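You operate a simulated robot arm through the tools that you are given. There is no shell and no other tool. Be economical: measure what you need, move in short steps, check, and stop when the job is done.

You are at the controls of a simulated robot arm. One attempt, no reset.

JOB
Put the jar with the green lid in the beige carton's middle cell, then close and tape it.
Fine: tape with the yellow slider and park it again; free the clamp.
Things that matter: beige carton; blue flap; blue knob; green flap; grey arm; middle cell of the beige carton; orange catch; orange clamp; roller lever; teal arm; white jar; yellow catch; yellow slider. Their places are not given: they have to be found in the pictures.

Only the result counts: the job must be done as asked and must still hold three seconds after the hand-in. Knocking over, shifting, dropping, spilling or breaking anything else fails it. A push-on lid holds only when it is set on centred and level and pressed home; a screw cap is set on level and turned clockwise until tight.

ROBOT AND FRAMES
A 6-joint arm with a two-finger parallel gripper, fixed in place. Base frame: the origin is at the foot of the arm, x ahead of it, y to its left, z up; the work surface is at about z = 0. Units: cm, rad, N and s.
With the tool pointing down near the work surface it reaches from about 14 to 58 cm from the base axis. Its first joint turns from -1.152 to 1.152 rad. Payload 2.1 kg.
Tool frame: the origin (TCP) lies between the finger pads and is the grasp point; the fingertips stand 3 cm ahead of it; z points along the fingers, y is the line along which they close. The gripper opens to 9.4 cm. The fingers are 2.8 cm wide and 1 cm thick; the gripper's body (5 by 9.6 cm) begins 5.5 cm behind the TCP.
Orientation is told as [roll, pitch, yaw] about the base's x, y, z axes, in that order, counted from this pose: with the fingers straight down and closing along the base's y, the tool's x points along the base's -x, its y along +y and its z along -z.

CONTROLS
- The arm moves only by the tool step_arm. Its argument "moves" is one flat list of numbers, 7 for each row, row after row: the shift along the base's x, y, z in units of 200 mm (1.0 is 200 mm), then the turn, a rotation vector about the base's x, y, z in units of 120 degrees (1.0 is 120 degrees), then the finger opening in cm, from 0 to 9.4. In form: [dx, dy, dz, wx, wy, wz, fingers, dx, dy, dz, wx, wy, wz, fingers, ...]. A call has 1 to 8 rows; each row is the pose to reach, as a shift and turn from the pose commanded when the call began. A call with a number of a shift or a turn outside -1 to 1 is refused whole. A row lasts 0.2 s, in which the tool goes at most 5 cm and 0.15 rad; a call with a longer step from one row to the next is refused whole, and so is a gripper value outside its range. Where a pose cannot be reached the arm comes as near as it can. A force on the tool above 70 N (or 10 N above the force at the start of the call, whichever is more), or a blocked arm, ends the call early, and 0.2 s more pass. Each finger travels about 7.2 cm/s and halts on what it meets, pressing with about 25 N; the grip force reading is that of the motor and also rises with nothing between the fingers. The clock runs only during rows and for 0.2 s after the last one: add rows that repeat a pose to give the fingers time. It gives the time, the measured TCP pose, the force on the tool (base axes), the opening and the grip force at its end, in the units of the frame above (readings bear some noise), with the torque about the TCP (base axes, N m) and any sound that the robot's microphone picked up.
- Cameras (640 x 400 px; columns grow to the right, rows downward): "scene" is fixed at [4.9, -37.53, 47.4]; the picture's right is [0.78, -0.62, 0.00], its down [-0.46, -0.57, -0.68] and it looks along [0.42, 0.53, -0.73] (base axes); focal length 214 px, centre (320, 200). "wrist" rides on the gripper at [7.6, 1.4, -10.3] in the tool frame; the picture's right is [-0.18, 0.98, 0.00], its down [-0.75, -0.14, -0.64] and it looks along [-0.63, -0.12, 0.77] (tool axes); focal length 243 px, centre (320, 200).
- camera(camera): a new picture of that camera. It takes no simulated time.
- measure_at(camera, pixels): for up to 12 pixels [column, row] of the newest picture of that camera ("zoom" is the newest enlarged one), the place [x, y, z] in the base frame of the surface seen there, good to about 0.2 cm, but the place of the scene camera against the robot may be out by one fixed shift of up to 1.2 cm in any direction. It takes no simulated time.
- close_up(camera, box): a new picture of the part [left, top, right, bottom] of that camera's present view, enlarged. It takes no simulated time.
- sign_off(): hands the job in; it is judged then, once.

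Go step by step. Measure first, check grasps and placings, and put right what went wrong. The budget is 80 turns and 34 pictures, counting those below and the enlarged ones. Unless the task says otherwise, let go and move clear before handing in, and close with one line.

The tools are called as name(argument=value, ...) on one line, values as JSON. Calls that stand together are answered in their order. step_arm: Moves the arm, as the interface text tells. Its arguments: {"type":"object","properties":{"moves":{"type":"array","items":{"type":"number"}}},"required":["moves"]} The other tools are called the same way: camera (camera) takes a picture; measure_at (camera, pixels) gives the place of the surface under pixels of a picture; close_up (camera, box) takes an enlarged picture of a part of a camera's view; sign_off () hands the job in.

At the start:

```text
t: 0.0
ee_pos: [37.45, -7.85, 39.35]
tool_rot: [0.0, 0.0, -0.001]
wrist_force: [0.3, 0.1, 0.1]
moment: [-0.04, -0.04, -0.02]
grip_width: 9.39
grip_force: 0.2
```

scene: 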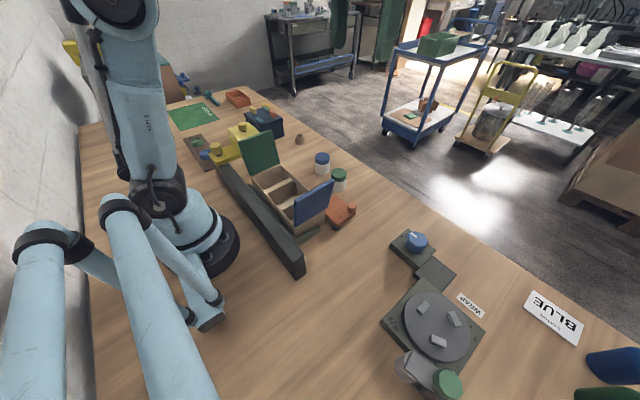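
wrist: 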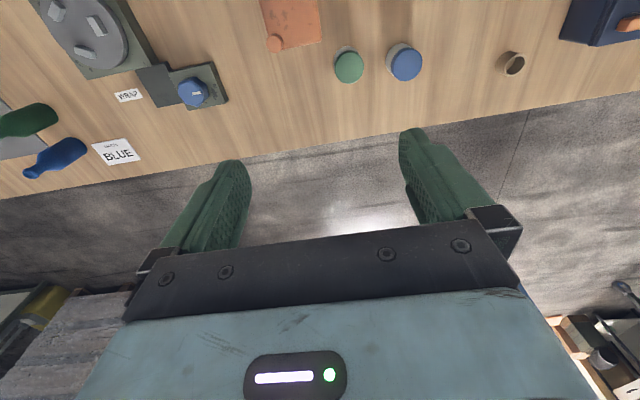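

The pictures show the carton with a green and a blue flap near scene (285,190), jars at (322,163) and (339,180), and various fixtures. I'll enlarge the parts that matter.

close_up(camera="scene", box=[210, 110, 370, 270])

close_up(camera="scene", box=[150, 70, 310, 180])

close_up(camera="scene", box=[360, 210, 600, 400])

```text
2.50 times, centred on (290, 190) of scene
```

zoom: 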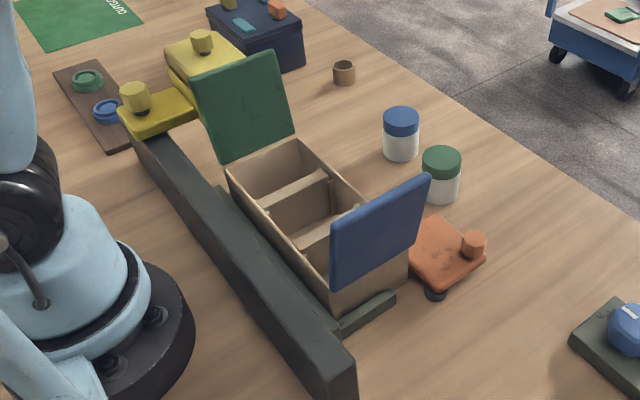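

```text
3.64 times, centred on (230, 125) of scene
```

zoom: 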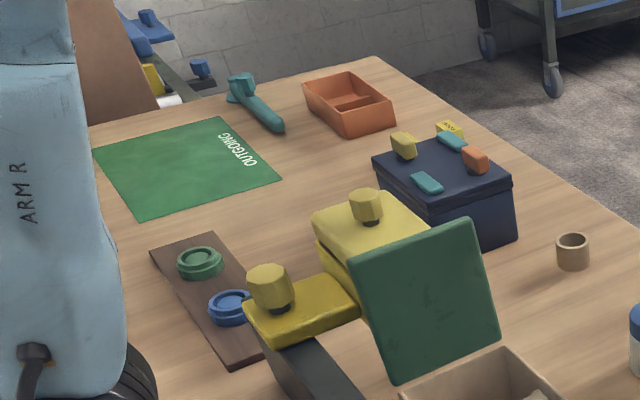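

```text
2.11 times, centred on (480, 305) of scene
```

zoom: 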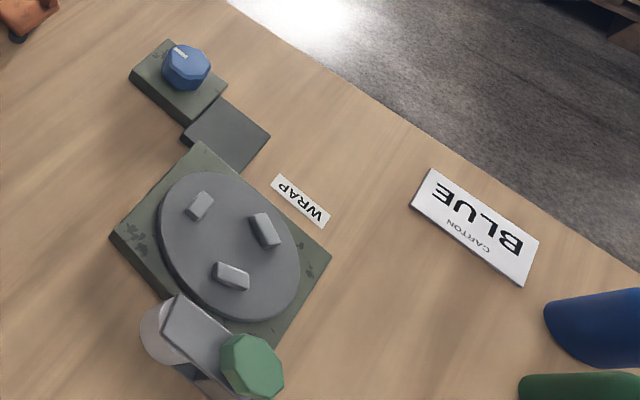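

The enlarged views show the carton flaps open, the yellow slider at the far end of the dark rail, and the orange clamp by the jar. I'll measure key points in the scene and wrist pictures (the jars at wrist (349,65), (405,60)) to fix the shift.

camera(camera="scene")

measure_at(camera="wrist", pixels=[[349, 67], [405, 64], [290, 20], [275, 44], [193, 92], [512, 62]])

measure_at(camera="scene", pixels=[[339, 174], [322, 158], [340, 213], [347, 207], [417, 239], [265, 153], [310, 200], [290, 265], [240, 193], [243, 126], [212, 148], [222, 155]])

```text
28 pictures are left
```

scene: 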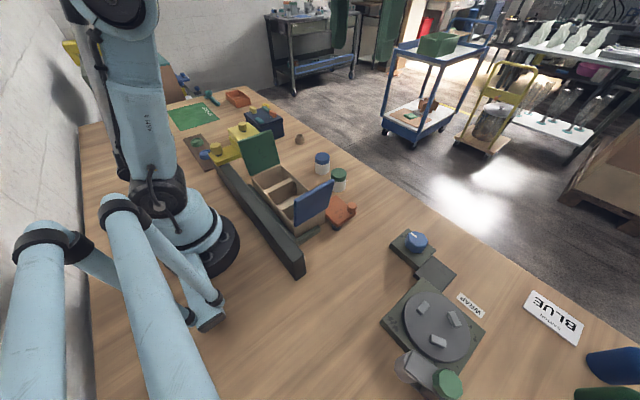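

```text
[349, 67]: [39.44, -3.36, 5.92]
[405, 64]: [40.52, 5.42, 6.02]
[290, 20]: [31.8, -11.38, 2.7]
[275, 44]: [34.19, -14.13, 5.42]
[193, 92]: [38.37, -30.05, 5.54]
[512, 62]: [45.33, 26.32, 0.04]
```

```text
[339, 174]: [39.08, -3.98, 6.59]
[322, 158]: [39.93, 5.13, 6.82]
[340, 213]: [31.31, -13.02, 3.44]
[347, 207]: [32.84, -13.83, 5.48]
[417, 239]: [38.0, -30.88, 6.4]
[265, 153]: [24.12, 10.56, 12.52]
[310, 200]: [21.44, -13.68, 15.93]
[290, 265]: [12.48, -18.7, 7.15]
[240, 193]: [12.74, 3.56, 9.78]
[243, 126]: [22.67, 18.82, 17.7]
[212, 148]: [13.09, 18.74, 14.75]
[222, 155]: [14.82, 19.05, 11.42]
```

Wrist minus scene is about (+0.4, +0.5, -0.75) cm. Next I'll tilt the tool so that the wrist camera looks straight down on the carton.

step_arm(moves=[-0.14, 0.07, 0, 0, 0.065, 0, 9.4, -0.28, 0.14, 0, 0, 0.13, 0, 9.4, -0.42, 0.21, 0, 0, 0.195, 0, 9.4, -0.56, 0.28, 0, 0, 0.26, 0, 9.4, -0.65, 0.35, 0, 0, 0.325, 0, 9.4])

camera(camera="wrist")

```text
t: 0.8
ee_pos: [30.49, -3.97, 39.14]
tool_rot: [-0.003, 0.346, 0.009]
wrist_force: [7.6, -2.2, -14.9]
moment: [0.14, 0.14, 0.08]
grip_width: 9.4
grip_force: 0.2
out of reach, approached as far as the arm can: row 4
stopped in row 4: the force on the tool passed its limit at 137 N (the readings are from after the stop); the commanded pose is now the measured one
```

```text
27 pictures are left
```

wrist: 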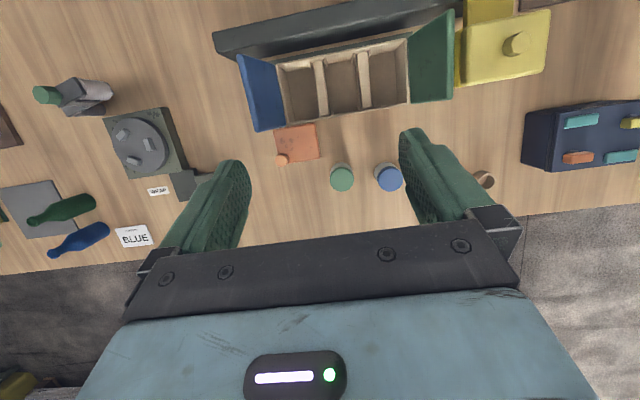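

The view now shows the three cells (middle one about (342,85)), the clamp at (297,145), the slider at (505,45). I'll measure them and enlarge.

measure_at(camera="wrist", pixels=[[342, 85], [320, 63], [363, 55], [324, 113], [366, 106], [282, 65], [405, 42], [407, 101], [289, 122], [341, 172], [280, 159], [297, 142]])

measure_at(camera="wrist", pixels=[[515, 44], [465, 80], [545, 70], [455, 100], [440, 15], [240, 60], [257, 128], [220, 40], [450, 25], [276, 130], [316, 126], [318, 158]])

close_up(camera="wrist", box=[210, 0, 560, 200])

```text
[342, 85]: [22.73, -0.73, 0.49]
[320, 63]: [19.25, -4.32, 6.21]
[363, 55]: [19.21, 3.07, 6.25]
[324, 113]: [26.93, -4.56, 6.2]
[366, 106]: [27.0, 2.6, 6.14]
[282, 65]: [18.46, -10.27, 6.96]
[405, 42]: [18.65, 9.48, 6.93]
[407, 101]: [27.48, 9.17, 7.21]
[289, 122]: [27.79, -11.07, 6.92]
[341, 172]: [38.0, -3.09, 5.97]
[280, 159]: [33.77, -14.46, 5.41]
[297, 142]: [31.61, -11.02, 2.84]
```

```text
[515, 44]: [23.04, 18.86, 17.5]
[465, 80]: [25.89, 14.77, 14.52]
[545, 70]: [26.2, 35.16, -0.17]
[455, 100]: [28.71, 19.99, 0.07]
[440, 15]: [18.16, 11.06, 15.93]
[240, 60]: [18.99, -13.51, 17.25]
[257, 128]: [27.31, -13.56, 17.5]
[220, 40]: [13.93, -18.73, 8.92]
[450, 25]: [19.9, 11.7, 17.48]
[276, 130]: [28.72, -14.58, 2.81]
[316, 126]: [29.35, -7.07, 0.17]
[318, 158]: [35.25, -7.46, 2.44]
```

```text
1.83 times, centred on (385, 100) of wrist
```

zoom: 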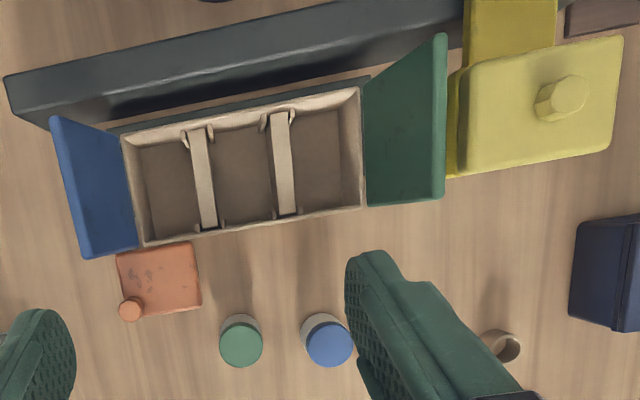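

The middle cell is centred near (23, -0.75) with dividers at y = -4.4 and 2.9; the green-lidded jar stands at about (39, -3.3), 6 cm tall. I'll untilt, then yaw the tool 90° so the fingers close along x, which the cell leaves more room for.

step_arm(moves=[0.1, 0, 0, 0, -0.055, 0, 9.4, 0.2, 0, 0, 0, -0.11, 0, 9.4, 0.3, 0, -0.05, 0, -0.165, 0, 9.4, 0.4, 0, -0.1, 0, -0.165, 0, 9.4, 0.4, 0, -0.2, 0, -0.165, 0, 9.4, 0.4, 0, -0.2, 0, -0.165, 0, 9.4])

step_arm(moves=[0, 0, 0, 0, 0, 0.07, 9.4, 0, 0, 0, 0, 0, 0.14, 9.4, 0, 0, 0, 0, 0, 0.21, 9.4, 0, 0, 0, 0, 0, 0.28, 9.4, 0, 0, 0, 0, 0, 0.35, 9.4, 0, 0, 0, 0, 0, 0.42, 9.4, 0, 0, 0, 0, 0, 0.49, 9.4, 0, 0, 0, 0, 0, 0.56, 9.4])

```text
t: 2.2
ee_pos: [38.28, -3.77, 35.09]
tool_rot: [-0.006, 0.007, 0.008]
wrist_force: [0.1, 0.1, -0.1]
moment: [0.02, -0.01, 0.02]
grip_width: 9.39
grip_force: 0.0
```

```text
t: 4.0
ee_pos: [38.29, -3.96, 35.15]
tool_rot: [-0.004, 0.006, 1.185]
wrist_force: [0.2, 0.4, 0.0]
moment: [0.01, -0.01, 0.02]
grip_width: 9.4
grip_force: 0.1
```

Yaw is at 1.185; finish it to 1.571 and come down to z = 20 above the jar, then look.

step_arm(moves=[0.02, 0.01, -0.2, 0.001, -0.001, 0.062, 9.4, 0.03, 0.02, -0.4, 0.002, -0.002, 0.123, 9.4, 0.03, 0.03, -0.6, 0.002, -0.003, 0.184, 9.4, 0.03, 0.03, -0.75, 0.002, -0.003, 0.184, 9.4, 0.03, 0.03, -0.75, 0.002, -0.003, 0.184, 9.4])

camera(camera="wrist")

```text
t: 5.2
ee_pos: [39.09, -3.31, 20.01]
tool_rot: [-0.011, 0.001, 1.566]
wrist_force: [-1.3, 0.1, 0.4]
moment: [0.02, -0.02, -0.04]
grip_width: 9.4
grip_force: 0.0
```

```text
25 pictures are left
```

wrist: 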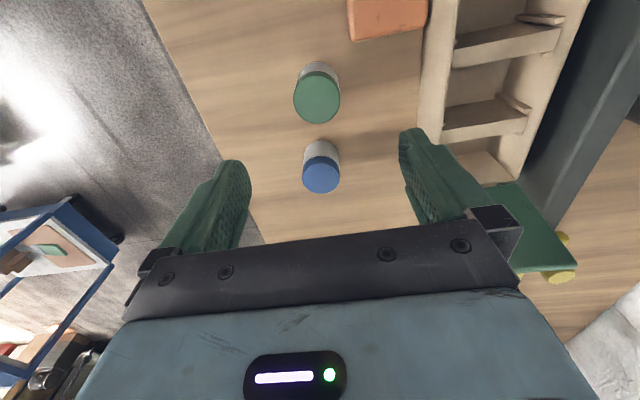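

measure_at(camera="wrist", pixels=[[317, 99], [297, 99], [337, 99], [317, 78], [317, 119], [320, 66], [390, 38], [352, 38], [425, 36], [423, 100], [440, 100], [500, 60]])

```text
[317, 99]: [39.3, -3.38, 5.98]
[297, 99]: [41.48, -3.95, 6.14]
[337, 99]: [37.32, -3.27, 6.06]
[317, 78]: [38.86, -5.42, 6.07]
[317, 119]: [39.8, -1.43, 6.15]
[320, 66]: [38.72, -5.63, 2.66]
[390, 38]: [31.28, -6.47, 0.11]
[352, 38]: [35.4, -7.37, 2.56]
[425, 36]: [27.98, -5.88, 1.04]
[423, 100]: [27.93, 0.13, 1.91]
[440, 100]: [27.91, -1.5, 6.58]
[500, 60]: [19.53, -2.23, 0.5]
```

The jar's lid centre measures (39.35, -3.45), 4.4 cm wide, top at 6.05. I'll descend to z = 4.2 and close.

step_arm(moves=[0.013, -0.006, -0.2, 0.005, 0, 0.002, 9.4, 0.013, -0.006, -0.4, 0.005, 0, 0.002, 8, 0.013, -0.006, -0.6, 0.005, 0, 0.002, 7.5, 0.013, -0.006, -0.79, 0.005, 0, 0.002, 7.5, 0.013, -0.006, -0.79, 0.005, 0, 0.002, 7.5, 0.013, -0.006, -0.79, 0.005, 0, 0.002, 5, 0.013, -0.006, -0.79, 0.005, 0, 0.002, 3, 0.013, -0.006, -0.79, 0.005, 0, 0.002, 3])

```text
t: 7.0
ee_pos: [39.25, -3.27, 4.41]
tool_rot: [-0.011, -0.007, 1.571]
wrist_force: [-0.6, 0.7, -0.3]
moment: [0.03, 0.06, 0.0]
grip_width: 4.65
grip_force: 24.8
```

Jar held at 4.65 cm. Lift it 11 cm and carry it over the middle cell.

step_arm(moves=[0, 0, 0.15, 0, 0, 0, 3, 0, 0, 0.35, 0, 0, 0, 3, 0, 0, 0.55, 0, 0, 0, 3, -0.2, 0.03, 0.55, 0, 0, 0, 3, -0.4, 0.06, 0.55, 0, 0, 0, 3, -0.6, 0.1, 0.55, 0, 0, 0, 3, -0.81, 0.133, 0.55, 0, 0, 0, 3, -0.81, 0.133, 0.55, 0, 0, 0, 3])

camera(camera="wrist")

```text
t: 8.8
ee_pos: [22.98, -0.75, 15.49]
tool_rot: [-0.01, -0.008, 1.57]
wrist_force: [0.0, 0.5, -1.2]
moment: [0.03, 0.01, 0.02]
grip_width: 2.98
grip_force: 0.0
```

```text
24 pictures are left
```

wrist: 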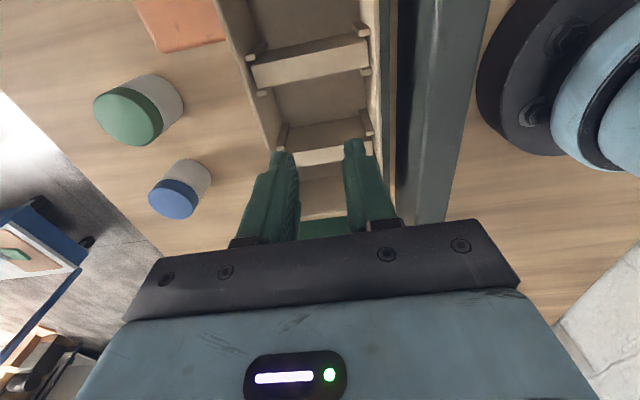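

The grip reading went to 2.98 and the jar is still standing at (140,110): it slipped out of the fingers. I'll measure where it is now.

close_up(camera="wrist", box=[60, 40, 260, 240])

measure_at(camera="wrist", pixels=[[128, 117], [97, 117], [160, 117], [128, 90], [128, 143], [170, 95], [171, 200], [140, 20], [185, 45]])

```text
2.00 times, centred on (160, 140) of wrist
```

zoom: 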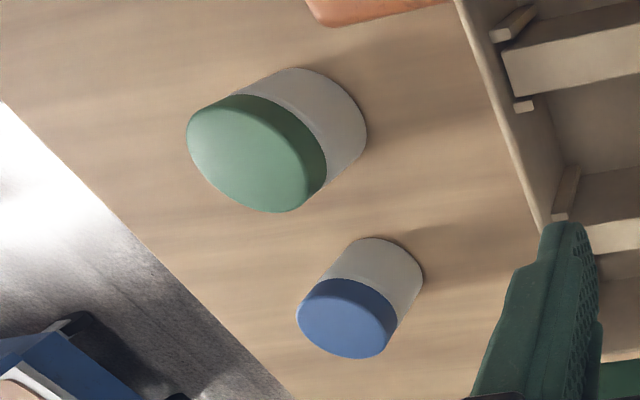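

```text
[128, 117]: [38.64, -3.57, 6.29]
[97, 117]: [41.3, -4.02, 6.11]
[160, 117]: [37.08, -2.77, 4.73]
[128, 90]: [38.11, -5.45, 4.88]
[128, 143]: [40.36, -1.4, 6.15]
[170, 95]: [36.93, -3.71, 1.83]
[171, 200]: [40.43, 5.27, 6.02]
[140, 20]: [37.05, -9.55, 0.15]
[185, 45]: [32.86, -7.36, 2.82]
```

The jar still stands at (39.3, -3.45) with its lid on. I'll go back, grip lower (z = 3.6), and lift slowly.

step_arm(moves=[0.2, -0.03, 0, 0.005, 0.002, 0, 5, 0.4, -0.06, 0, 0.005, 0.004, 0, 7.5, 0.6, -0.1, 0, 0.005, 0.004, 0, 7.5, 0.817, -0.135, 0, 0.005, 0.004, 0, 7.5, 0.817, -0.135, -0.2, 0.005, 0.004, 0, 7.5, 0.817, -0.135, -0.4, 0.005, 0.004, 0, 7.5, 0.817, -0.135, -0.595, 0.005, 0.004, 0, 7.5, 0.817, -0.135, -0.595, 0.005, 0.004, 0, 7.5])

step_arm(moves=[0, 0, 0, 0, 0, 0, 5, 0, 0, 0, 0, 0, 0, 3, 0, 0, 0, 0, 0, 0, 0, 0, 0, 0, 0, 0, 0, 0, 0, 0, 0, 0, 0, 0, 0, 0, 0, 0.03, 0, 0, 0, 0, 0, 0, 0.06, 0, 0, 0, 0, 0, 0, 0.1, 0, 0, 0, 0])

```text
t: 10.6
ee_pos: [39.32, -3.43, 3.27]
tool_rot: [-0.002, -0.018, 1.572]
wrist_force: [-0.3, -0.4, -0.6]
moment: [-0.02, -0.01, 0.0]
grip_width: 7.49
grip_force: 0.0
```

```text
t: 12.4
ee_pos: [39.27, -3.48, 5.33]
tool_rot: [0.0, -0.02, 1.57]
wrist_force: [0.3, 0.1, -1.0]
moment: [0.01, -0.01, 0.02]
grip_width: 4.65
grip_force: 25.1
```

Still 4.65 wide with 25 N after a 2 cm lift. Keep lifting.

step_arm(moves=[0, 0, 0.05, 0, 0.003, 0, 0, 0, 0, 0.12, 0, 0.006, 0, 0, 0, 0, 0.2, 0, 0.01, 0, 0, 0, 0, 0.3, 0, 0.01, 0, 0, 0, 0, 0.4, 0, 0.01, 0, 0, 0, 0, 0.49, 0, 0.01, 0, 0, 0, 0, 0.49, 0, 0.01, 0, 0])

camera(camera="wrist")

```text
t: 14.0
ee_pos: [39.47, -3.54, 15.43]
tool_rot: [0.019, -0.021, 1.57]
wrist_force: [-0.3, -0.3, -1.0]
moment: [-0.01, 0.01, 0.0]
grip_width: 4.66
grip_force: 24.9
```

```text
22 pictures are left
```

wrist: 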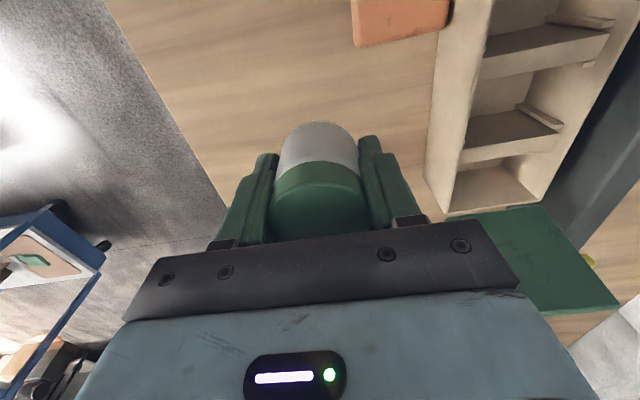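

The jar is held (lid at (320,205) between the fingers). Carry it over the middle cell, levelling the small tilt.

step_arm(moves=[-0.1, 0.02, 0, -0.005, -0.004, 0, 0, -0.25, 0.05, 0, -0.01, -0.009, 0, 0, -0.42, 0.08, 0, -0.01, -0.009, 0, 0, -0.6, 0.11, 0, -0.01, -0.009, 0, 0, -0.75, 0.14, 0, -0.01, -0.009, 0, 0, -0.82, 0.14, 0, -0.01, -0.009, 0, 0, -0.82, 0.14, 0, -0.01, -0.009, 0, 0])

camera(camera="wrist")

```text
t: 15.6
ee_pos: [22.99, -0.55, 15.17]
tool_rot: [0.0, 0.003, 1.571]
wrist_force: [0.4, 0.1, -0.3]
moment: [0.01, -0.04, 0.03]
grip_width: 4.66
grip_force: 24.8
```

```text
21 pictures are left
```

wrist: 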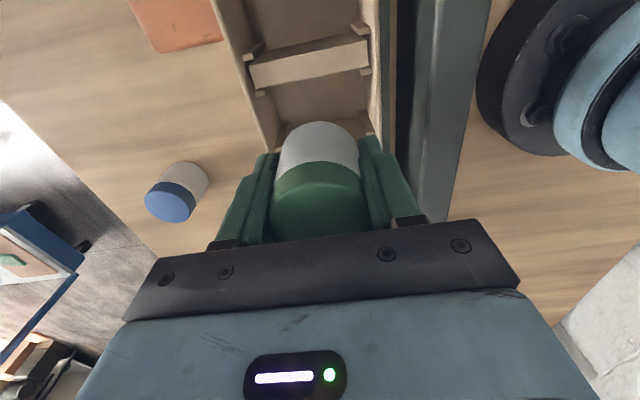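

Positioned within 0.2 cm; lower into the cell.

step_arm(moves=[0.005, -0.009, -0.1, 0, 0, 0, 0, 0.005, -0.009, -0.2, 0, 0, 0, 0, 0.005, -0.009, -0.3, 0, 0, 0, 0, 0.005, -0.009, -0.4, 0, 0, 0, 0, 0.005, -0.009, -0.48, 0, 0, 0, 0, 0.005, -0.009, -0.53, 0, 0, 0, 0, 0.005, -0.009, -0.555, 0, 0, 0, 0, 0.005, -0.009, -0.555, 0, 0, 0, 0])

```text
t: 17.4
ee_pos: [23.1, -0.77, 4.07]
tool_rot: [-0.001, 0.002, 1.57]
wrist_force: [0.1, 0.0, -0.8]
moment: [-0.03, -0.01, -0.01]
grip_width: 4.68
grip_force: 25.0
```

No contact yet; lower a few mm more, then open a little.

step_arm(moves=[0, 0, -0.01, 0, 0, 0, 0, 0, 0, -0.02, 0, 0, 0, 0, 0, 0, -0.022, 0, 0, 0, 0])

```text
t: 18.2
ee_pos: [23.12, -0.89, 3.66]
tool_rot: [-0.002, 0.001, 1.571]
wrist_force: [-3.1, 0.4, 17.1]
moment: [0.3, 0.07, 0.06]
grip_width: 4.7
grip_force: 24.8
```

Upward force of 17 N: the jar is on the floor. Open to 6 cm and lift out.

step_arm(moves=[0, 0, 0.01, 0, 0, 0, 5.2, 0, 0, 0.01, 0, 0, 0, 6, 0, 0, 0.01, 0, 0, 0, 6, 0, 0, 0.15, 0, 0, 0, 6, 0, 0, 0.35, 0, 0, 0, 6, 0, 0, 0.55, 0, 0, 0, 6, 0, 0, 0.75, 0, 0, 0, 6, 0, 0, 0.95, 0, 0, 0, 6])

camera(camera="wrist")

```text
t: 20.0
ee_pos: [22.96, -0.96, 22.62]
tool_rot: [0.001, 0.002, 1.571]
wrist_force: [-0.3, 0.1, -0.5]
moment: [-0.02, -0.01, 0.02]
grip_width: 5.99
grip_force: 0.1
```

```text
20 pictures are left
```

wrist: 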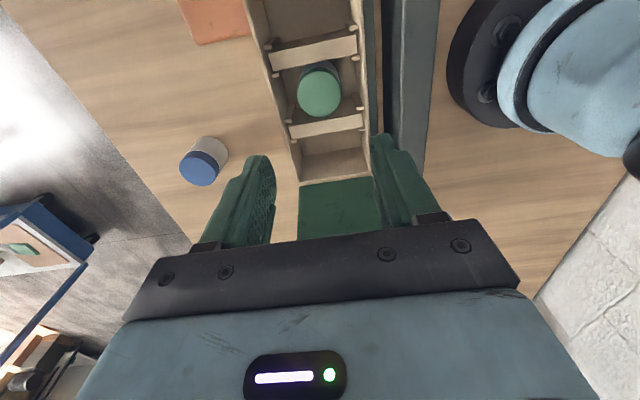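

The jar stands in the middle cell ((320,90)). Before closing the flaps I'll read the sign reading "BLUE", and look at the slider and clamp in detail.

close_up(camera="scene", box=[515, 280, 595, 350])

close_up(camera="scene", box=[180, 100, 290, 190])

close_up(camera="scene", box=[285, 180, 375, 260])

```text
5.71 times, centred on (555, 315) of scene
```

zoom: 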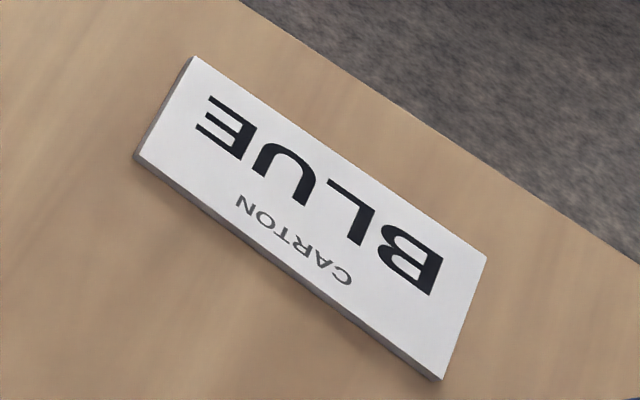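

```text
4.44 times, centred on (235, 145) of scene
```

zoom: 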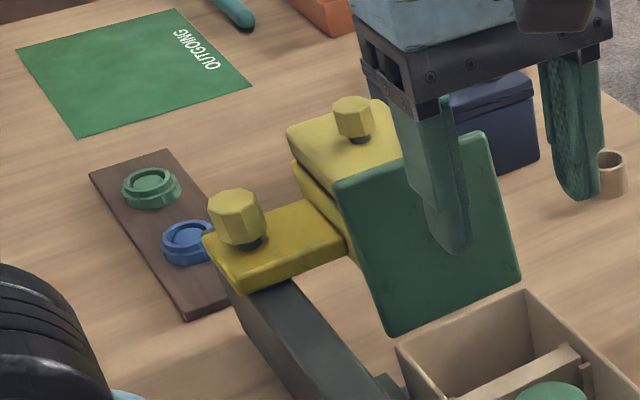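

```text
5.00 times, centred on (330, 220) of scene
```

zoom: 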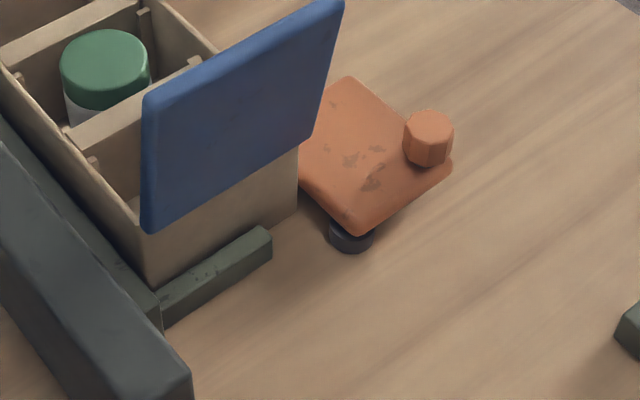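

The sign reads "CARTON BLUE", so I'll close the blue flap first. I'll measure the clamp (zoom (350,235), knob (428,130)) against the carton's side before relying on it.

measure_at(camera="zoom", pixels=[[350, 82], [440, 170], [355, 225], [305, 165], [350, 240], [428, 118], [290, 180], [155, 105], [325, 10], [265, 240], [150, 215], [290, 160]])

measure_at(camera="wrist", pixels=[[192, 43], [248, 34], [265, 50], [240, 5], [318, 95], [295, 70], [345, 130], [360, 60], [320, 205]])

```text
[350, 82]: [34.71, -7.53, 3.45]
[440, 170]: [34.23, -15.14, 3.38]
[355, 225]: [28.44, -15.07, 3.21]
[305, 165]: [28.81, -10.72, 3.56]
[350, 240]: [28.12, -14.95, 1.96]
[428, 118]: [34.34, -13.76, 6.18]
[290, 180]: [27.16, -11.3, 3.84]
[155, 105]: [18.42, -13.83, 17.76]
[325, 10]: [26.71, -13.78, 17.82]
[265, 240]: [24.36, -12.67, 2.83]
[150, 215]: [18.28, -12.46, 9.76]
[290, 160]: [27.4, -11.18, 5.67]
```

```text
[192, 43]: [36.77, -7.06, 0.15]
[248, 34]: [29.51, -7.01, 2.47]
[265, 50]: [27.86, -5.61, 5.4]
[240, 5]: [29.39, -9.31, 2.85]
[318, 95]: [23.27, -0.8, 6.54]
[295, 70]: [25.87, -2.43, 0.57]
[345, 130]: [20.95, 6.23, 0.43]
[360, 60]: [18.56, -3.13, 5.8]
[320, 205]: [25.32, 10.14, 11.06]
```

The jar is centred at (23.3, -0.8). Now move over and beyond the blue flap (top about z 17.3, y -13.5), fingers closed, and look at the clamp from there.

step_arm(moves=[0, -0.2, 0, 0, 0, 0, 3, 0, -0.4, 0, 0, 0, 0, 0, 0, -0.6, 0, 0, 0, 0, 0, 0, -0.8, 0, 0, 0, 0, 0, 0, -0.87, 0, 0, 0, 0, 0, 0, -0.87, 0, 0, 0, 0, 0])

camera(camera="wrist")

```text
t: 21.4
ee_pos: [23.07, -18.18, 22.48]
tool_rot: [-0.001, 0.001, 1.572]
wrist_force: [0.3, 0.1, -0.5]
moment: [-0.04, -0.02, 0.01]
grip_width: 0.03
grip_force: 24.8
```

```text
16 pictures are left
```

wrist: 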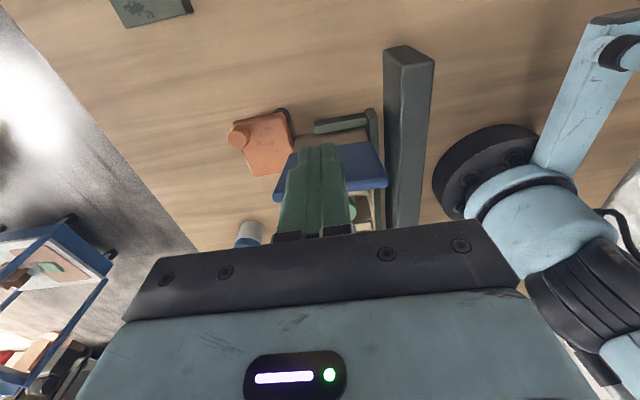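

The fingers are outside the blue flap. I'll push it over inward along an arc about its hinge.

step_arm(moves=[0, 0, -0.12, 0, 0, 0, 0, 0, 0, -0.25, 0, 0, 0, 0, 0, 0.12, -0.245, 0, 0, 0, 0, 0, 0.25, -0.24, 0, 0, 0, 0, 0, 0.346, -0.254, 0, 0, 0, 0, 0, 0.4365, -0.289, 0, 0, 0, 0, 0, 0.514, -0.349, 0, 0, 0, 0, 0, 0.574, -0.4265, 0, 0, 0, 0])

```text
t: 23.2
ee_pos: [23.12, -6.78, 14.24]
tool_rot: [0.0, 0.001, 1.57]
wrist_force: [0.2, -1.1, -0.3]
moment: [-0.03, 0.01, -0.01]
grip_width: 0.0
grip_force: 25.2
```

Contact is light (-1.1 N in y). Continue the arc and press it flat.

step_arm(moves=[0, 0.03, -0.05, 0, 0, 0, 0, 0, 0.05, -0.1, 0, 0, 0, 0, 0, 0.06, -0.14, 0, 0, 0, 0, 0, 0.06, -0.17, 0, 0, 0, 0, 0, 0.06, -0.185, 0, 0, 0, 0, 0, 0.06, -0.185, 0, 0, 0, 0])

```text
t: 24.4
ee_pos: [23.11, -5.53, 10.91]
tool_rot: [0.008, 0.001, 1.57]
wrist_force: [-7.6, 4.2, 46.5]
moment: [-0.56, 0.21, -0.08]
grip_width: 0.01
grip_force: 25.0
stopped in row 5: the force on the tool passed its limit at 81 N (the readings are from after the stop); the commanded pose is now the measured one
```

Firm contact at tip z ≈ 7.9 (47 N): the flap is flat on the carton. Lift off and look.

step_arm(moves=[0, 0, 0.1, 0, 0, 0, 0, 0, 0, 0.3, 0, 0, 0, 0, 0, 0, 0.55, 0, 0, 0, 0, 0, 0, 0.6, 0, 0, 0, 0])

close_up(camera="scene", box=[190, 110, 370, 260])

```text
t: 25.4
ee_pos: [22.99, -5.52, 22.84]
tool_rot: [0.004, 0.0, 1.569]
wrist_force: [0.7, 0.3, -0.4]
moment: [0.01, 0.01, 0.01]
grip_width: 0.01
grip_force: 24.7
```

```text
2.67 times, centred on (280, 185) of scene
```

zoom: 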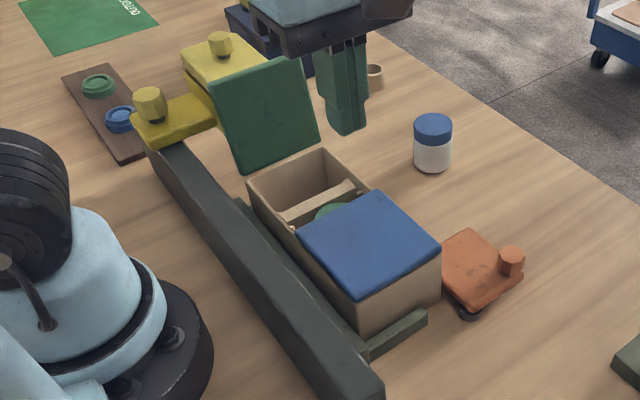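

The blue flap lies closed and green is next; the yellow head sits close behind it (front y ≈ 14.8, top z ≈ 14.5). I'll go over the green flap and come down with tips only to z ≈ 15.6 behind it.

step_arm(moves=[0, 0.2, 0.05, 0, 0, 0, 0, 0, 0.42, 0.05, 0, 0, 0, 0, 0, 0.64, 0.05, 0, 0, 0, 0, 0, 0.85, 0.05, 0, 0, 0, 0, 0, 0.99, 0.05, 0, 0, 0, 0, 0, 0.99, -0.05, 0, 0, 0, 0, 0, 0.99, -0.15, 0, 0, 0, 0, 0, 0.99, -0.215, 0, 0, 0, 0])

close_up(camera="scene", box=[190, 90, 330, 200])

```text
t: 27.2
ee_pos: [23.07, 14.26, 18.42]
tool_rot: [0.005, -0.002, 1.571]
wrist_force: [-0.1, 1.6, 0.1]
moment: [0.02, -0.01, 0.03]
grip_width: 0.0
grip_force: 24.6
```

```text
3.64 times, centred on (260, 145) of scene
```

zoom: 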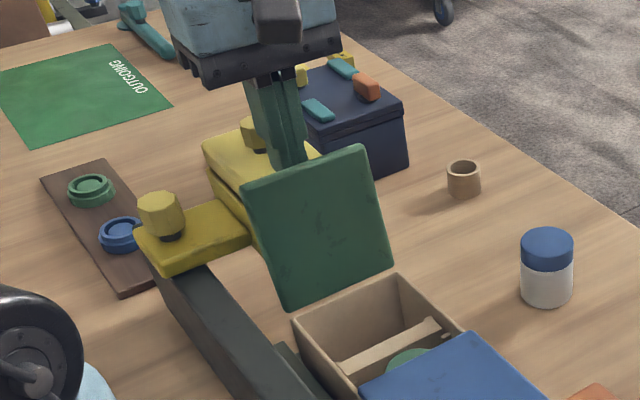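

Tips are behind the green flap, clear of the head. Push it over.

step_arm(moves=[0, -0.073, 0, 0, 0, 0, 0, 0, -0.143, 0.004, 0, 0, 0, 0, 0, -0.25, -0.011, 0, 0, 0, 0, 0, -0.35, -0.05, 0, 0, 0, 0, 0, -0.438, -0.116, 0, 0, 0, 0, 0, -0.503, -0.204, 0, 0, 0, 0, 0, -0.543, -0.304, 0, 0, 0, 0, 0, -0.543, -0.34, 0, 0, 0, 0])

step_arm(moves=[0, 0, -0.02, 0, 0, 0, 0, 0, 0, -0.035, 0, 0, 0, 0, 0, 0, -0.045, 0, 0, 0, 0])

```text
t: 29.0
ee_pos: [23.19, 3.3, 11.63]
tool_rot: [0.004, 0.0, 1.57]
wrist_force: [0.1, 0.2, -0.5]
moment: [-0.01, 0.01, 0.01]
grip_width: 0.01
grip_force: 25.2
```

```text
t: 29.8
ee_pos: [23.18, 3.3, 10.95]
tool_rot: [0.005, 0.0, 1.571]
wrist_force: [-3.6, -4.5, 41.4]
moment: [0.42, 0.1, 0.08]
grip_width: 0.02
grip_force: 24.9
```

Green flap pressed (41 N at tip z 7.95). Lift and look at the carton and clamp with the wrist camera.

step_arm(moves=[0, 0, 0.2, 0, 0, 0, 0, 0.05, -0.1, 0.4, 0, 0, 0, 0, 0.15, -0.3, 0.45, 0, 0, 0, 0, 0.25, -0.5, 0.45, 0, 0, 0, 0, 0.32, -0.6, 0.45, 0, 0, 0, 0, 0.32, -0.6, 0.45, 0, 0, 0, 0])

camera(camera="wrist")

```text
t: 31.2
ee_pos: [29.34, -8.41, 19.92]
tool_rot: [0.005, 0.001, 1.572]
wrist_force: [0.2, -0.4, -0.1]
moment: [-0.03, 0.03, 0.0]
grip_width: 0.0
grip_force: 24.6
```

```text
13 pictures are left
```

wrist: 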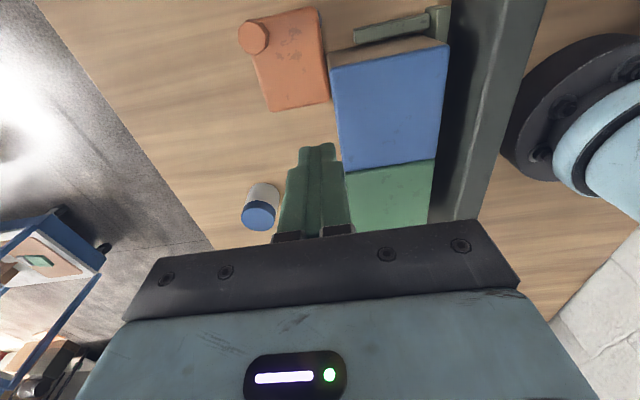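

Both flaps lie flat, meeting at (390,165). Measure the clamp's edge against the carton's side.

measure_at(camera="wrist", pixels=[[315, 12], [327, 98], [270, 105], [253, 36], [331, 72], [342, 160], [355, 165], [430, 158], [340, 75], [325, 60], [440, 45], [390, 120]])

```text
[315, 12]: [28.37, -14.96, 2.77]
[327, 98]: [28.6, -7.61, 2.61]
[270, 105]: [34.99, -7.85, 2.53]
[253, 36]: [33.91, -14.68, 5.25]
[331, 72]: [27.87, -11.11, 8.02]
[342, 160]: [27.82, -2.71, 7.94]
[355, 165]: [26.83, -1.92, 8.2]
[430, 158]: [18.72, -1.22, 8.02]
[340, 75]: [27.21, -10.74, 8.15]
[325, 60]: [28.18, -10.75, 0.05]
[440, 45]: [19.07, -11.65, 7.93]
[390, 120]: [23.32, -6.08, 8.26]
```

Clamp edge x ≈ 28.5 lies just along the carton's side (28.0), so it appears to be in the holding position, pivoted at its black foot near (29, -14.7). Now look at the slider in the scene view, with the green flap out of the way.

close_up(camera="scene", box=[180, 100, 300, 200])

```text
4.00 times, centred on (240, 150) of scene
```

zoom: 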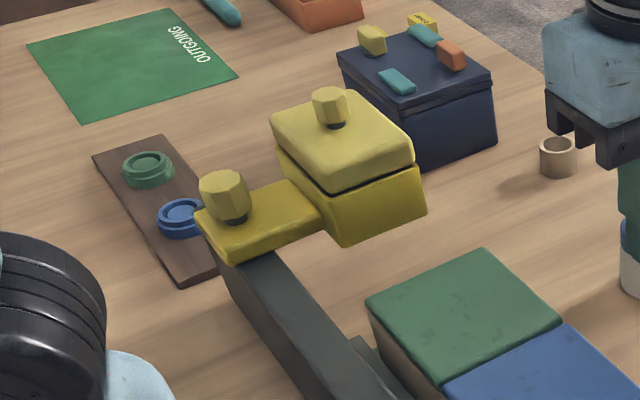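

measure_at(camera="zoom", pixels=[[345, 240], [422, 208], [330, 186], [410, 155], [345, 200], [223, 182], [240, 255], [315, 230], [330, 97], [205, 215], [288, 185], [275, 120]])

```text
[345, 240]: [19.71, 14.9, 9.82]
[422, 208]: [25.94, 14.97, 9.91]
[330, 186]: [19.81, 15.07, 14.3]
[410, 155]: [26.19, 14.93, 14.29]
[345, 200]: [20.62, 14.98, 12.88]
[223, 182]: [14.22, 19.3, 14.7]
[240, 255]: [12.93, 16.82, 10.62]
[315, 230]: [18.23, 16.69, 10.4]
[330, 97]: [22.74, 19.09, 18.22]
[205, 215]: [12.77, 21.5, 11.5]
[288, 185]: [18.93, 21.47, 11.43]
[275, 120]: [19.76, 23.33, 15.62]
```

The head's underside is at z ≈ 9.0, 1 cm above the flaps, with a knob at about (23.1, 19.5) topping at z 17.4. I'll turn the tool back to yaw 0 so the fingers straddle the knob along y.

step_arm(moves=[0, 0, 0.15, 0, 0, -0.07, 0, -0.05, 0.1, 0.3, 0, 0, -0.14, 0, -0.1, 0.3, 0.3, 0, 0, -0.21, 3, -0.15, 0.5, 0.3, 0, 0, -0.28, 6, -0.2, 0.7, 0.3, 0, 0, -0.35, 6, -0.25, 0.9, 0.3, 0, 0, -0.42, 6, -0.31, 1.0, 0.3, 0, 0, -0.49, 6, -0.31, 1.0, 0.3, 0, 0, -0.56, 6])

step_arm(moves=[0, 0.1, 0, 0, 0, -0.065, 6, 0, 0.25, 0, 0, 0, -0.13, 6, 0, 0.395, 0, 0, 0, -0.19, 6, 0, 0.395, 0, 0, 0, -0.19, 6])

camera(camera="wrist")

```text
t: 33.0
ee_pos: [23.17, 11.49, 25.9]
tool_rot: [0.005, -0.003, 0.396]
wrist_force: [-0.8, 0.2, 0.4]
moment: [-0.02, 0.02, 0.0]
grip_width: 6.02
grip_force: 0.0
```

```text
t: 34.0
ee_pos: [23.25, 19.43, 25.82]
tool_rot: [0.005, -0.002, -0.001]
wrist_force: [0.1, -0.1, 0.3]
moment: [0.01, 0.0, 0.0]
grip_width: 5.98
grip_force: 0.0
```

```text
11 pictures are left
```

wrist: 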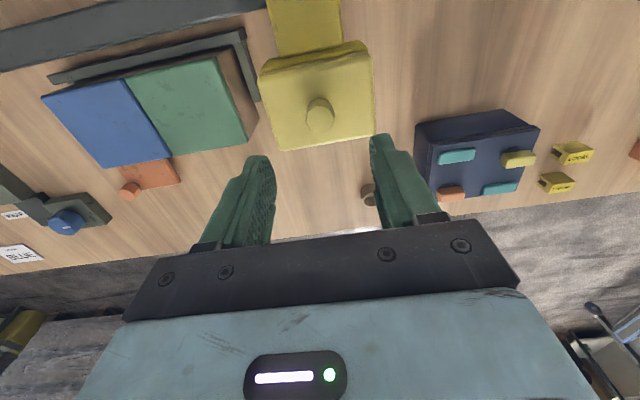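

measure_at(camera="wrist", pixels=[[320, 110], [308, 115], [333, 115], [320, 130], [285, 100], [350, 120], [262, 75], [375, 135], [278, 148], [310, 20]])

```text
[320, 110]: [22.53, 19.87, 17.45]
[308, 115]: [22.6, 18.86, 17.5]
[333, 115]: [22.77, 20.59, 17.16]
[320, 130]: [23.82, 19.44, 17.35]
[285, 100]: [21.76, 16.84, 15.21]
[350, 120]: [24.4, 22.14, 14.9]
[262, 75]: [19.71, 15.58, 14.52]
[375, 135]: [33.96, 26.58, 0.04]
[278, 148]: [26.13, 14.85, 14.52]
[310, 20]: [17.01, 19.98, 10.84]
```

Knob centre is (22.8, 19.6), cap top at z 15.0. Descend to tips at z ≈ 15.4 and close on the knob.

step_arm(moves=[-0.02, 0.008, -0.15, 0, 0, 0, 6, -0.02, 0.008, -0.3, 0, 0, 0, 6, -0.02, 0.008, -0.37, 0, 0, 0, 6, -0.02, 0.008, -0.37, 0, 0, 0, 6, -0.02, 0.008, -0.37, 0, 0, 0, 4, -0.02, 0.008, -0.37, 0, 0, 0, 2, -0.02, 0.008, -0.37, 0, 0, 0, 1, -0.02, 0.008, -0.37, 0, 0, 0, 1])

```text
t: 35.8
ee_pos: [22.91, 19.39, 18.41]
tool_rot: [0.005, -0.003, 0.001]
wrist_force: [-0.2, 0.5, -7.2]
moment: [-0.09, 0.02, 0.03]
grip_width: 2.26
grip_force: 45.0
```

Knob gripped (2.26 cm). Try a gentle 2 cm slide toward -y.

step_arm(moves=[0, -0.02, 0, 0, 0, 0, 1, 0, -0.05, 0, 0, 0, 0, 1, 0, -0.1, 0, 0, 0, 0, 1, 0, -0.1, 0, 0, 0, 0, 1])

```text
t: 36.8
ee_pos: [22.73, 17.43, 18.41]
tool_rot: [0.005, -0.001, 0.0]
wrist_force: [1.2, 0.8, -0.6]
moment: [-0.05, 0.03, 0.03]
grip_width: 2.27
grip_force: 44.8
```

It moves freely (about 1 N). Keep sliding to over the carton.

step_arm(moves=[0, -0.08, 0, 0, 0, 0, 1, 0, -0.16, 0, 0, 0, 0, 1, 0, -0.24, 0, 0, 0, 0, 1, 0, -0.32, 0, 0, 0, 0, 1, 0, -0.4, 0, 0, 0, 0, 1, 0, -0.4, 0, 0, 0, 0, 1])

close_up(camera="scene", box=[180, 100, 370, 260])

```text
t: 38.2
ee_pos: [23.01, 9.33, 18.43]
tool_rot: [0.006, 0.0, -0.001]
wrist_force: [0.8, 0.5, 18.5]
moment: [0.0, -0.16, 0.02]
grip_width: 2.22
grip_force: 45.4
```

```text
2.50 times, centred on (275, 180) of scene
```

zoom: 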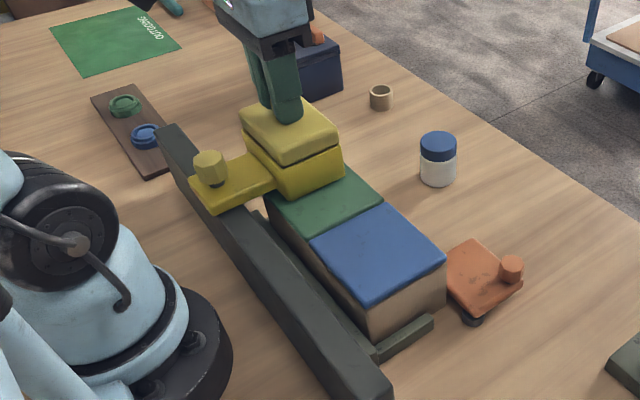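

The whole slider travels, and now presses on the flaps (+18 N upward on the tool). Continue slowly across the seam.

step_arm(moves=[0, -0.06, 0, 0, 0, 0, 1, 0, -0.12, 0, 0, 0, 0, 1, 0, -0.18, 0, 0, 0, 0, 1, 0, -0.24, 0, 0, 0, 0, 1, 0, -0.3, 0, 0, 0, 0, 1, 0, -0.36, 0, 0, 0, 0, 1, 0, -0.42, 0, 0, 0, 0, 1, 0, -0.42, 0, 0, 0, 0, 1])

```text
t: 40.0
ee_pos: [22.81, 1.1, 18.29]
tool_rot: [0.005, -0.003, 0.001]
wrist_force: [11.0, 0.7, -7.3]
moment: [-0.04, -0.27, 0.0]
grip_width: 2.28
grip_force: 44.4
```

step_arm(moves=[0.005, -0.06, 0, 0, 0, 0, 1, 0.005, -0.12, 0, 0, 0, 0, 1, 0.005, -0.18, 0, 0, 0, 0, 1, 0.005, -0.24, 0, 0, 0, 0, 1, 0.005, -0.3, 0, 0, 0, 0, 1, 0.005, -0.36, 0, 0, 0, 0, 1, 0.005, -0.42, 0, 0, 0, 0, 1, 0.005, -0.42, 0, 0, 0, 0, 1])

close_up(camera="scene", box=[180, 100, 370, 260])

```text
t: 41.8
ee_pos: [22.96, -7.23, 18.39]
tool_rot: [0.004, 0.001, -0.001]
wrist_force: [-0.3, 0.0, -10.9]
moment: [0.01, 0.99, 0.0]
grip_width: 2.26
grip_force: 44.7
```

```text
2.50 times, centred on (275, 180) of scene
```

zoom: 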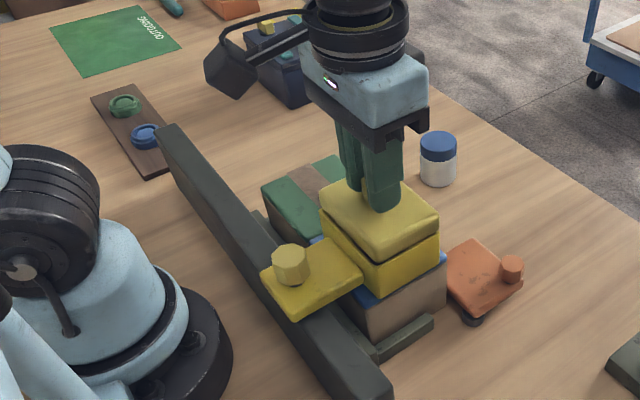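

A brown tape strip shows on the green flap at (305,178), so it tapes. Continue to past the carton's far end.

step_arm(moves=[0, -0.06, 0, 0, 0, 0, 1, 0, -0.12, 0, 0, 0, 0, 1, 0, -0.18, 0, 0, 0, 0, 1, 0, -0.24, 0, 0, 0, 0, 1, 0, -0.3, 0, 0, 0, 0, 1, 0, -0.36, 0, 0, 0, 0, 1, 0, -0.42, 0, 0, 0, 0, 1, 0, -0.42, 0, 0, 0, 0, 1])

```text
t: 43.2
ee_pos: [22.94, -13.67, 18.31]
tool_rot: [0.042, -0.002, 0.011]
wrist_force: [0.2, 10.3, -0.8]
moment: [-0.32, 0.04, -0.01]
grip_width: 2.29
grip_force: 45.1
stopped in row 7: the force on the tool passed its limit at 84 N (the readings are from after the stop); the commanded pose is now the measured one
```

End stop reached at y ≈ -13.5. Slide back toward the parking place.

step_arm(moves=[0, 0.05, 0.002, -0.02, 0, -0.005, 1, 0, 0.15, 0.002, -0.02, 0, -0.005, 1, 0, 0.27, 0.002, -0.02, 0, -0.005, 1, 0, 0.4, 0.002, -0.02, 0, -0.005, 1, 0, 0.53, 0.002, -0.02, 0, -0.005, 1, 0, 0.66, 0.002, -0.02, 0, -0.005, 1, 0, 0.78, 0.002, -0.02, 0, -0.005, 1, 0, 0.78, 0.002, -0.02, 0, -0.005, 1])

step_arm(moves=[0, 0.1, 0, 0, 0, 0, 1, 0, 0.22, 0, 0, 0, 0, 1, 0, 0.34, 0, 0, 0, 0, 1, 0, 0.46, 0, 0, 0, 0, 1, 0, 0.58, 0, 0, 0, 0, 1, 0, 0.7, 0, 0, 0, 0, 1, 0, 0.8, 0, 0, 0, 0, 1, 0, 0.8, 0, 0, 0, 0, 1])

```text
t: 45.0
ee_pos: [22.93, 1.97, 18.5]
tool_rot: [-0.003, -0.001, 0.001]
wrist_force: [0.5, -1.1, -32.2]
moment: [0.01, -0.02, -0.05]
grip_width: 2.28
grip_force: 44.8
```

```text
t: 46.8
ee_pos: [22.99, 17.91, 18.34]
tool_rot: [-0.002, -0.002, 0.0]
wrist_force: [0.4, 1.0, 32.0]
moment: [0.02, -0.11, -0.03]
grip_width: 2.27
grip_force: 44.8
```

At 17.9; the parking place was 19.4. Move on until the stop.

step_arm(moves=[0, 0.03, 0, 0, 0, 0, 1, 0, 0.06, 0, 0, 0, 0, 1, 0, 0.08, 0, 0, 0, 0, 1, 0, 0.09, 0, 0, 0, 0, 1, 0, 0.09, 0, 0, 0, 0, 1])

close_up(camera="scene", box=[180, 100, 370, 260])

```text
t: 48.0
ee_pos: [23.0, 19.6, 18.37]
tool_rot: [-0.008, -0.001, -0.001]
wrist_force: [-0.1, -23.4, 14.7]
moment: [-0.46, -0.14, -0.05]
grip_width: 2.25
grip_force: 44.6
```

```text
2.50 times, centred on (275, 180) of scene
```

zoom: 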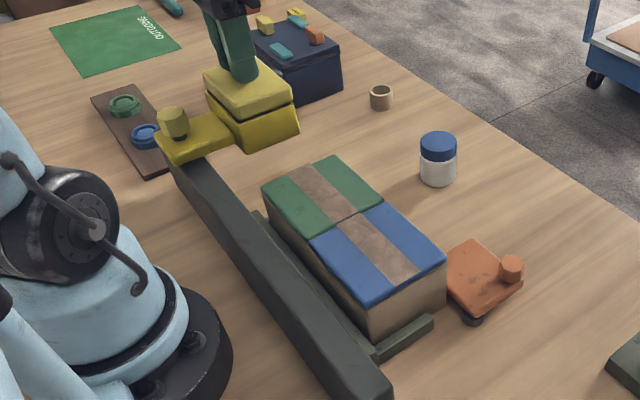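

Tape covers both flaps across the seam, and the slider is against its parking stop. Release the knob and lift away.

step_arm(moves=[0, -0.006, 0, 0, 0, 0, 1, 0, -0.006, 0, 0, 0, 0, 3, 0, -0.006, 0, 0, 0, 0, 5, 0, -0.006, 0, 0, 0, 0, 5, 0, -0.006, 0.1, 0, 0, 0, 5, 0, -0.006, 0.3, 0, 0, 0, 5])

step_arm(moves=[0.08, -0.2, 0, 0, 0, 0, 4, 0.16, -0.4, 0, 0, 0, 0, 2, 0.24, -0.6, 0, 0, 0, 0, 0, 0.32, -0.8, 0, 0, 0, 0, 0, 0.4, -0.95, 0, 0, 0, 0, 0, 0.4, -0.95, 0, 0, 0, 0, 0])

step_arm(moves=[0.05, -0.2, -0.1, 0, 0, 0, 0, 0.1, -0.4, -0.25, 0, 0, 0, 0, 0.155, -0.57, -0.35, 0, 0, 0, 0, 0.155, -0.57, -0.55, 0, 0, 0, 0, 0.155, -0.57, -0.7, 0, 0, 0, 0, 0.155, -0.57, -0.7, 0, 0, 0, 0])

camera(camera="wrist")

```text
t: 49.4
ee_pos: [23.02, 19.62, 24.45]
tool_rot: [-0.001, -0.002, 0.001]
wrist_force: [1.2, -0.4, 0.5]
moment: [-0.02, 0.01, 0.04]
grip_width: 5.01
grip_force: 0.0
```

```text
t: 50.8
ee_pos: [31.0, 0.3, 24.38]
tool_rot: [-0.004, -0.002, 0.002]
wrist_force: [0.0, 0.2, -0.3]
moment: [-0.02, -0.01, 0.02]
grip_width: 0.01
grip_force: 24.7
```

```text
refused: row 2 steps farther than a row can; nothing moved
```

```text
7 pictures are left
```

wrist: 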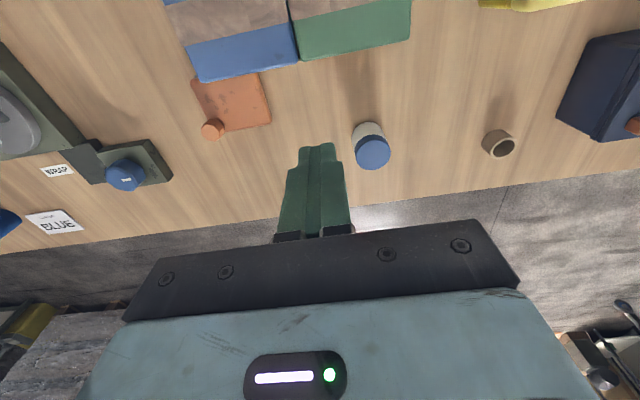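

The knob of the clamp shows at (211,130). Measure it while planning the approach.

measure_at(camera="wrist", pixels=[[212, 127], [204, 130], [222, 127], [213, 135], [262, 75], [270, 121], [193, 85], [230, 100], [257, 72]])

step_arm(moves=[0.05, -0.18, -0.1, 0, 0, 0, 0, 0.1, -0.36, -0.2, 0, 0, 0, 0, 0.15, -0.54, -0.3, 0, 0, 0, 0, 0.155, -0.57, -0.5, 0, 0, 0, 0, 0.155, -0.57, -0.7, 0, 0, 0, 0, 0.155, -0.57, -0.7, 0, 0, 0, 0])

```text
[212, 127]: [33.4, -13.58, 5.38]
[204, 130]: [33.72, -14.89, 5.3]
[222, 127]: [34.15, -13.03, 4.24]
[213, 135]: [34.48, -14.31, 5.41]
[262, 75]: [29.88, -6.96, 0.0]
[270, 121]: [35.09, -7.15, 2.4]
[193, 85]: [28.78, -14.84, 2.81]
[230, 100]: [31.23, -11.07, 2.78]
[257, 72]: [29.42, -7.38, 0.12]
```

```text
t: 52.2
ee_pos: [33.92, -10.95, 10.34]
tool_rot: [-0.002, -0.001, 0.0]
wrist_force: [-0.4, -0.4, -0.1]
moment: [-0.03, 0.0, 0.01]
grip_width: 0.0
grip_force: 25.2
```

Lower to tips at z ≈ 3.4 beside the knob (33.9, -14.1) and push gently toward -y.

step_arm(moves=[0, 0, -0.1, 0, 0, 0, 0, 0, 0, -0.195, 0, 0, 0, 0, 0, -0.04, -0.195, 0, 0, 0, 0, 0, -0.07, -0.195, 0, 0, 0, 0, 0, -0.1, -0.195, 0, 0, 0, 0, 0, -0.13, -0.195, 0, 0, 0, 0, 0, -0.13, -0.195, 0, 0, 0, 0])

camera(camera="wrist")

```text
t: 53.8
ee_pos: [33.95, -13.4, 6.58]
tool_rot: [-0.004, -0.003, -0.001]
wrist_force: [1.1, 0.7, 0.1]
moment: [0.05, -0.01, 0.0]
grip_width: 0.0
grip_force: 24.7
```

```text
6 pictures are left
```

wrist: 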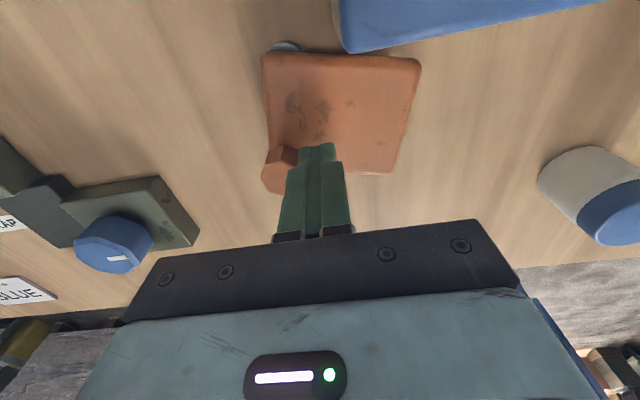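

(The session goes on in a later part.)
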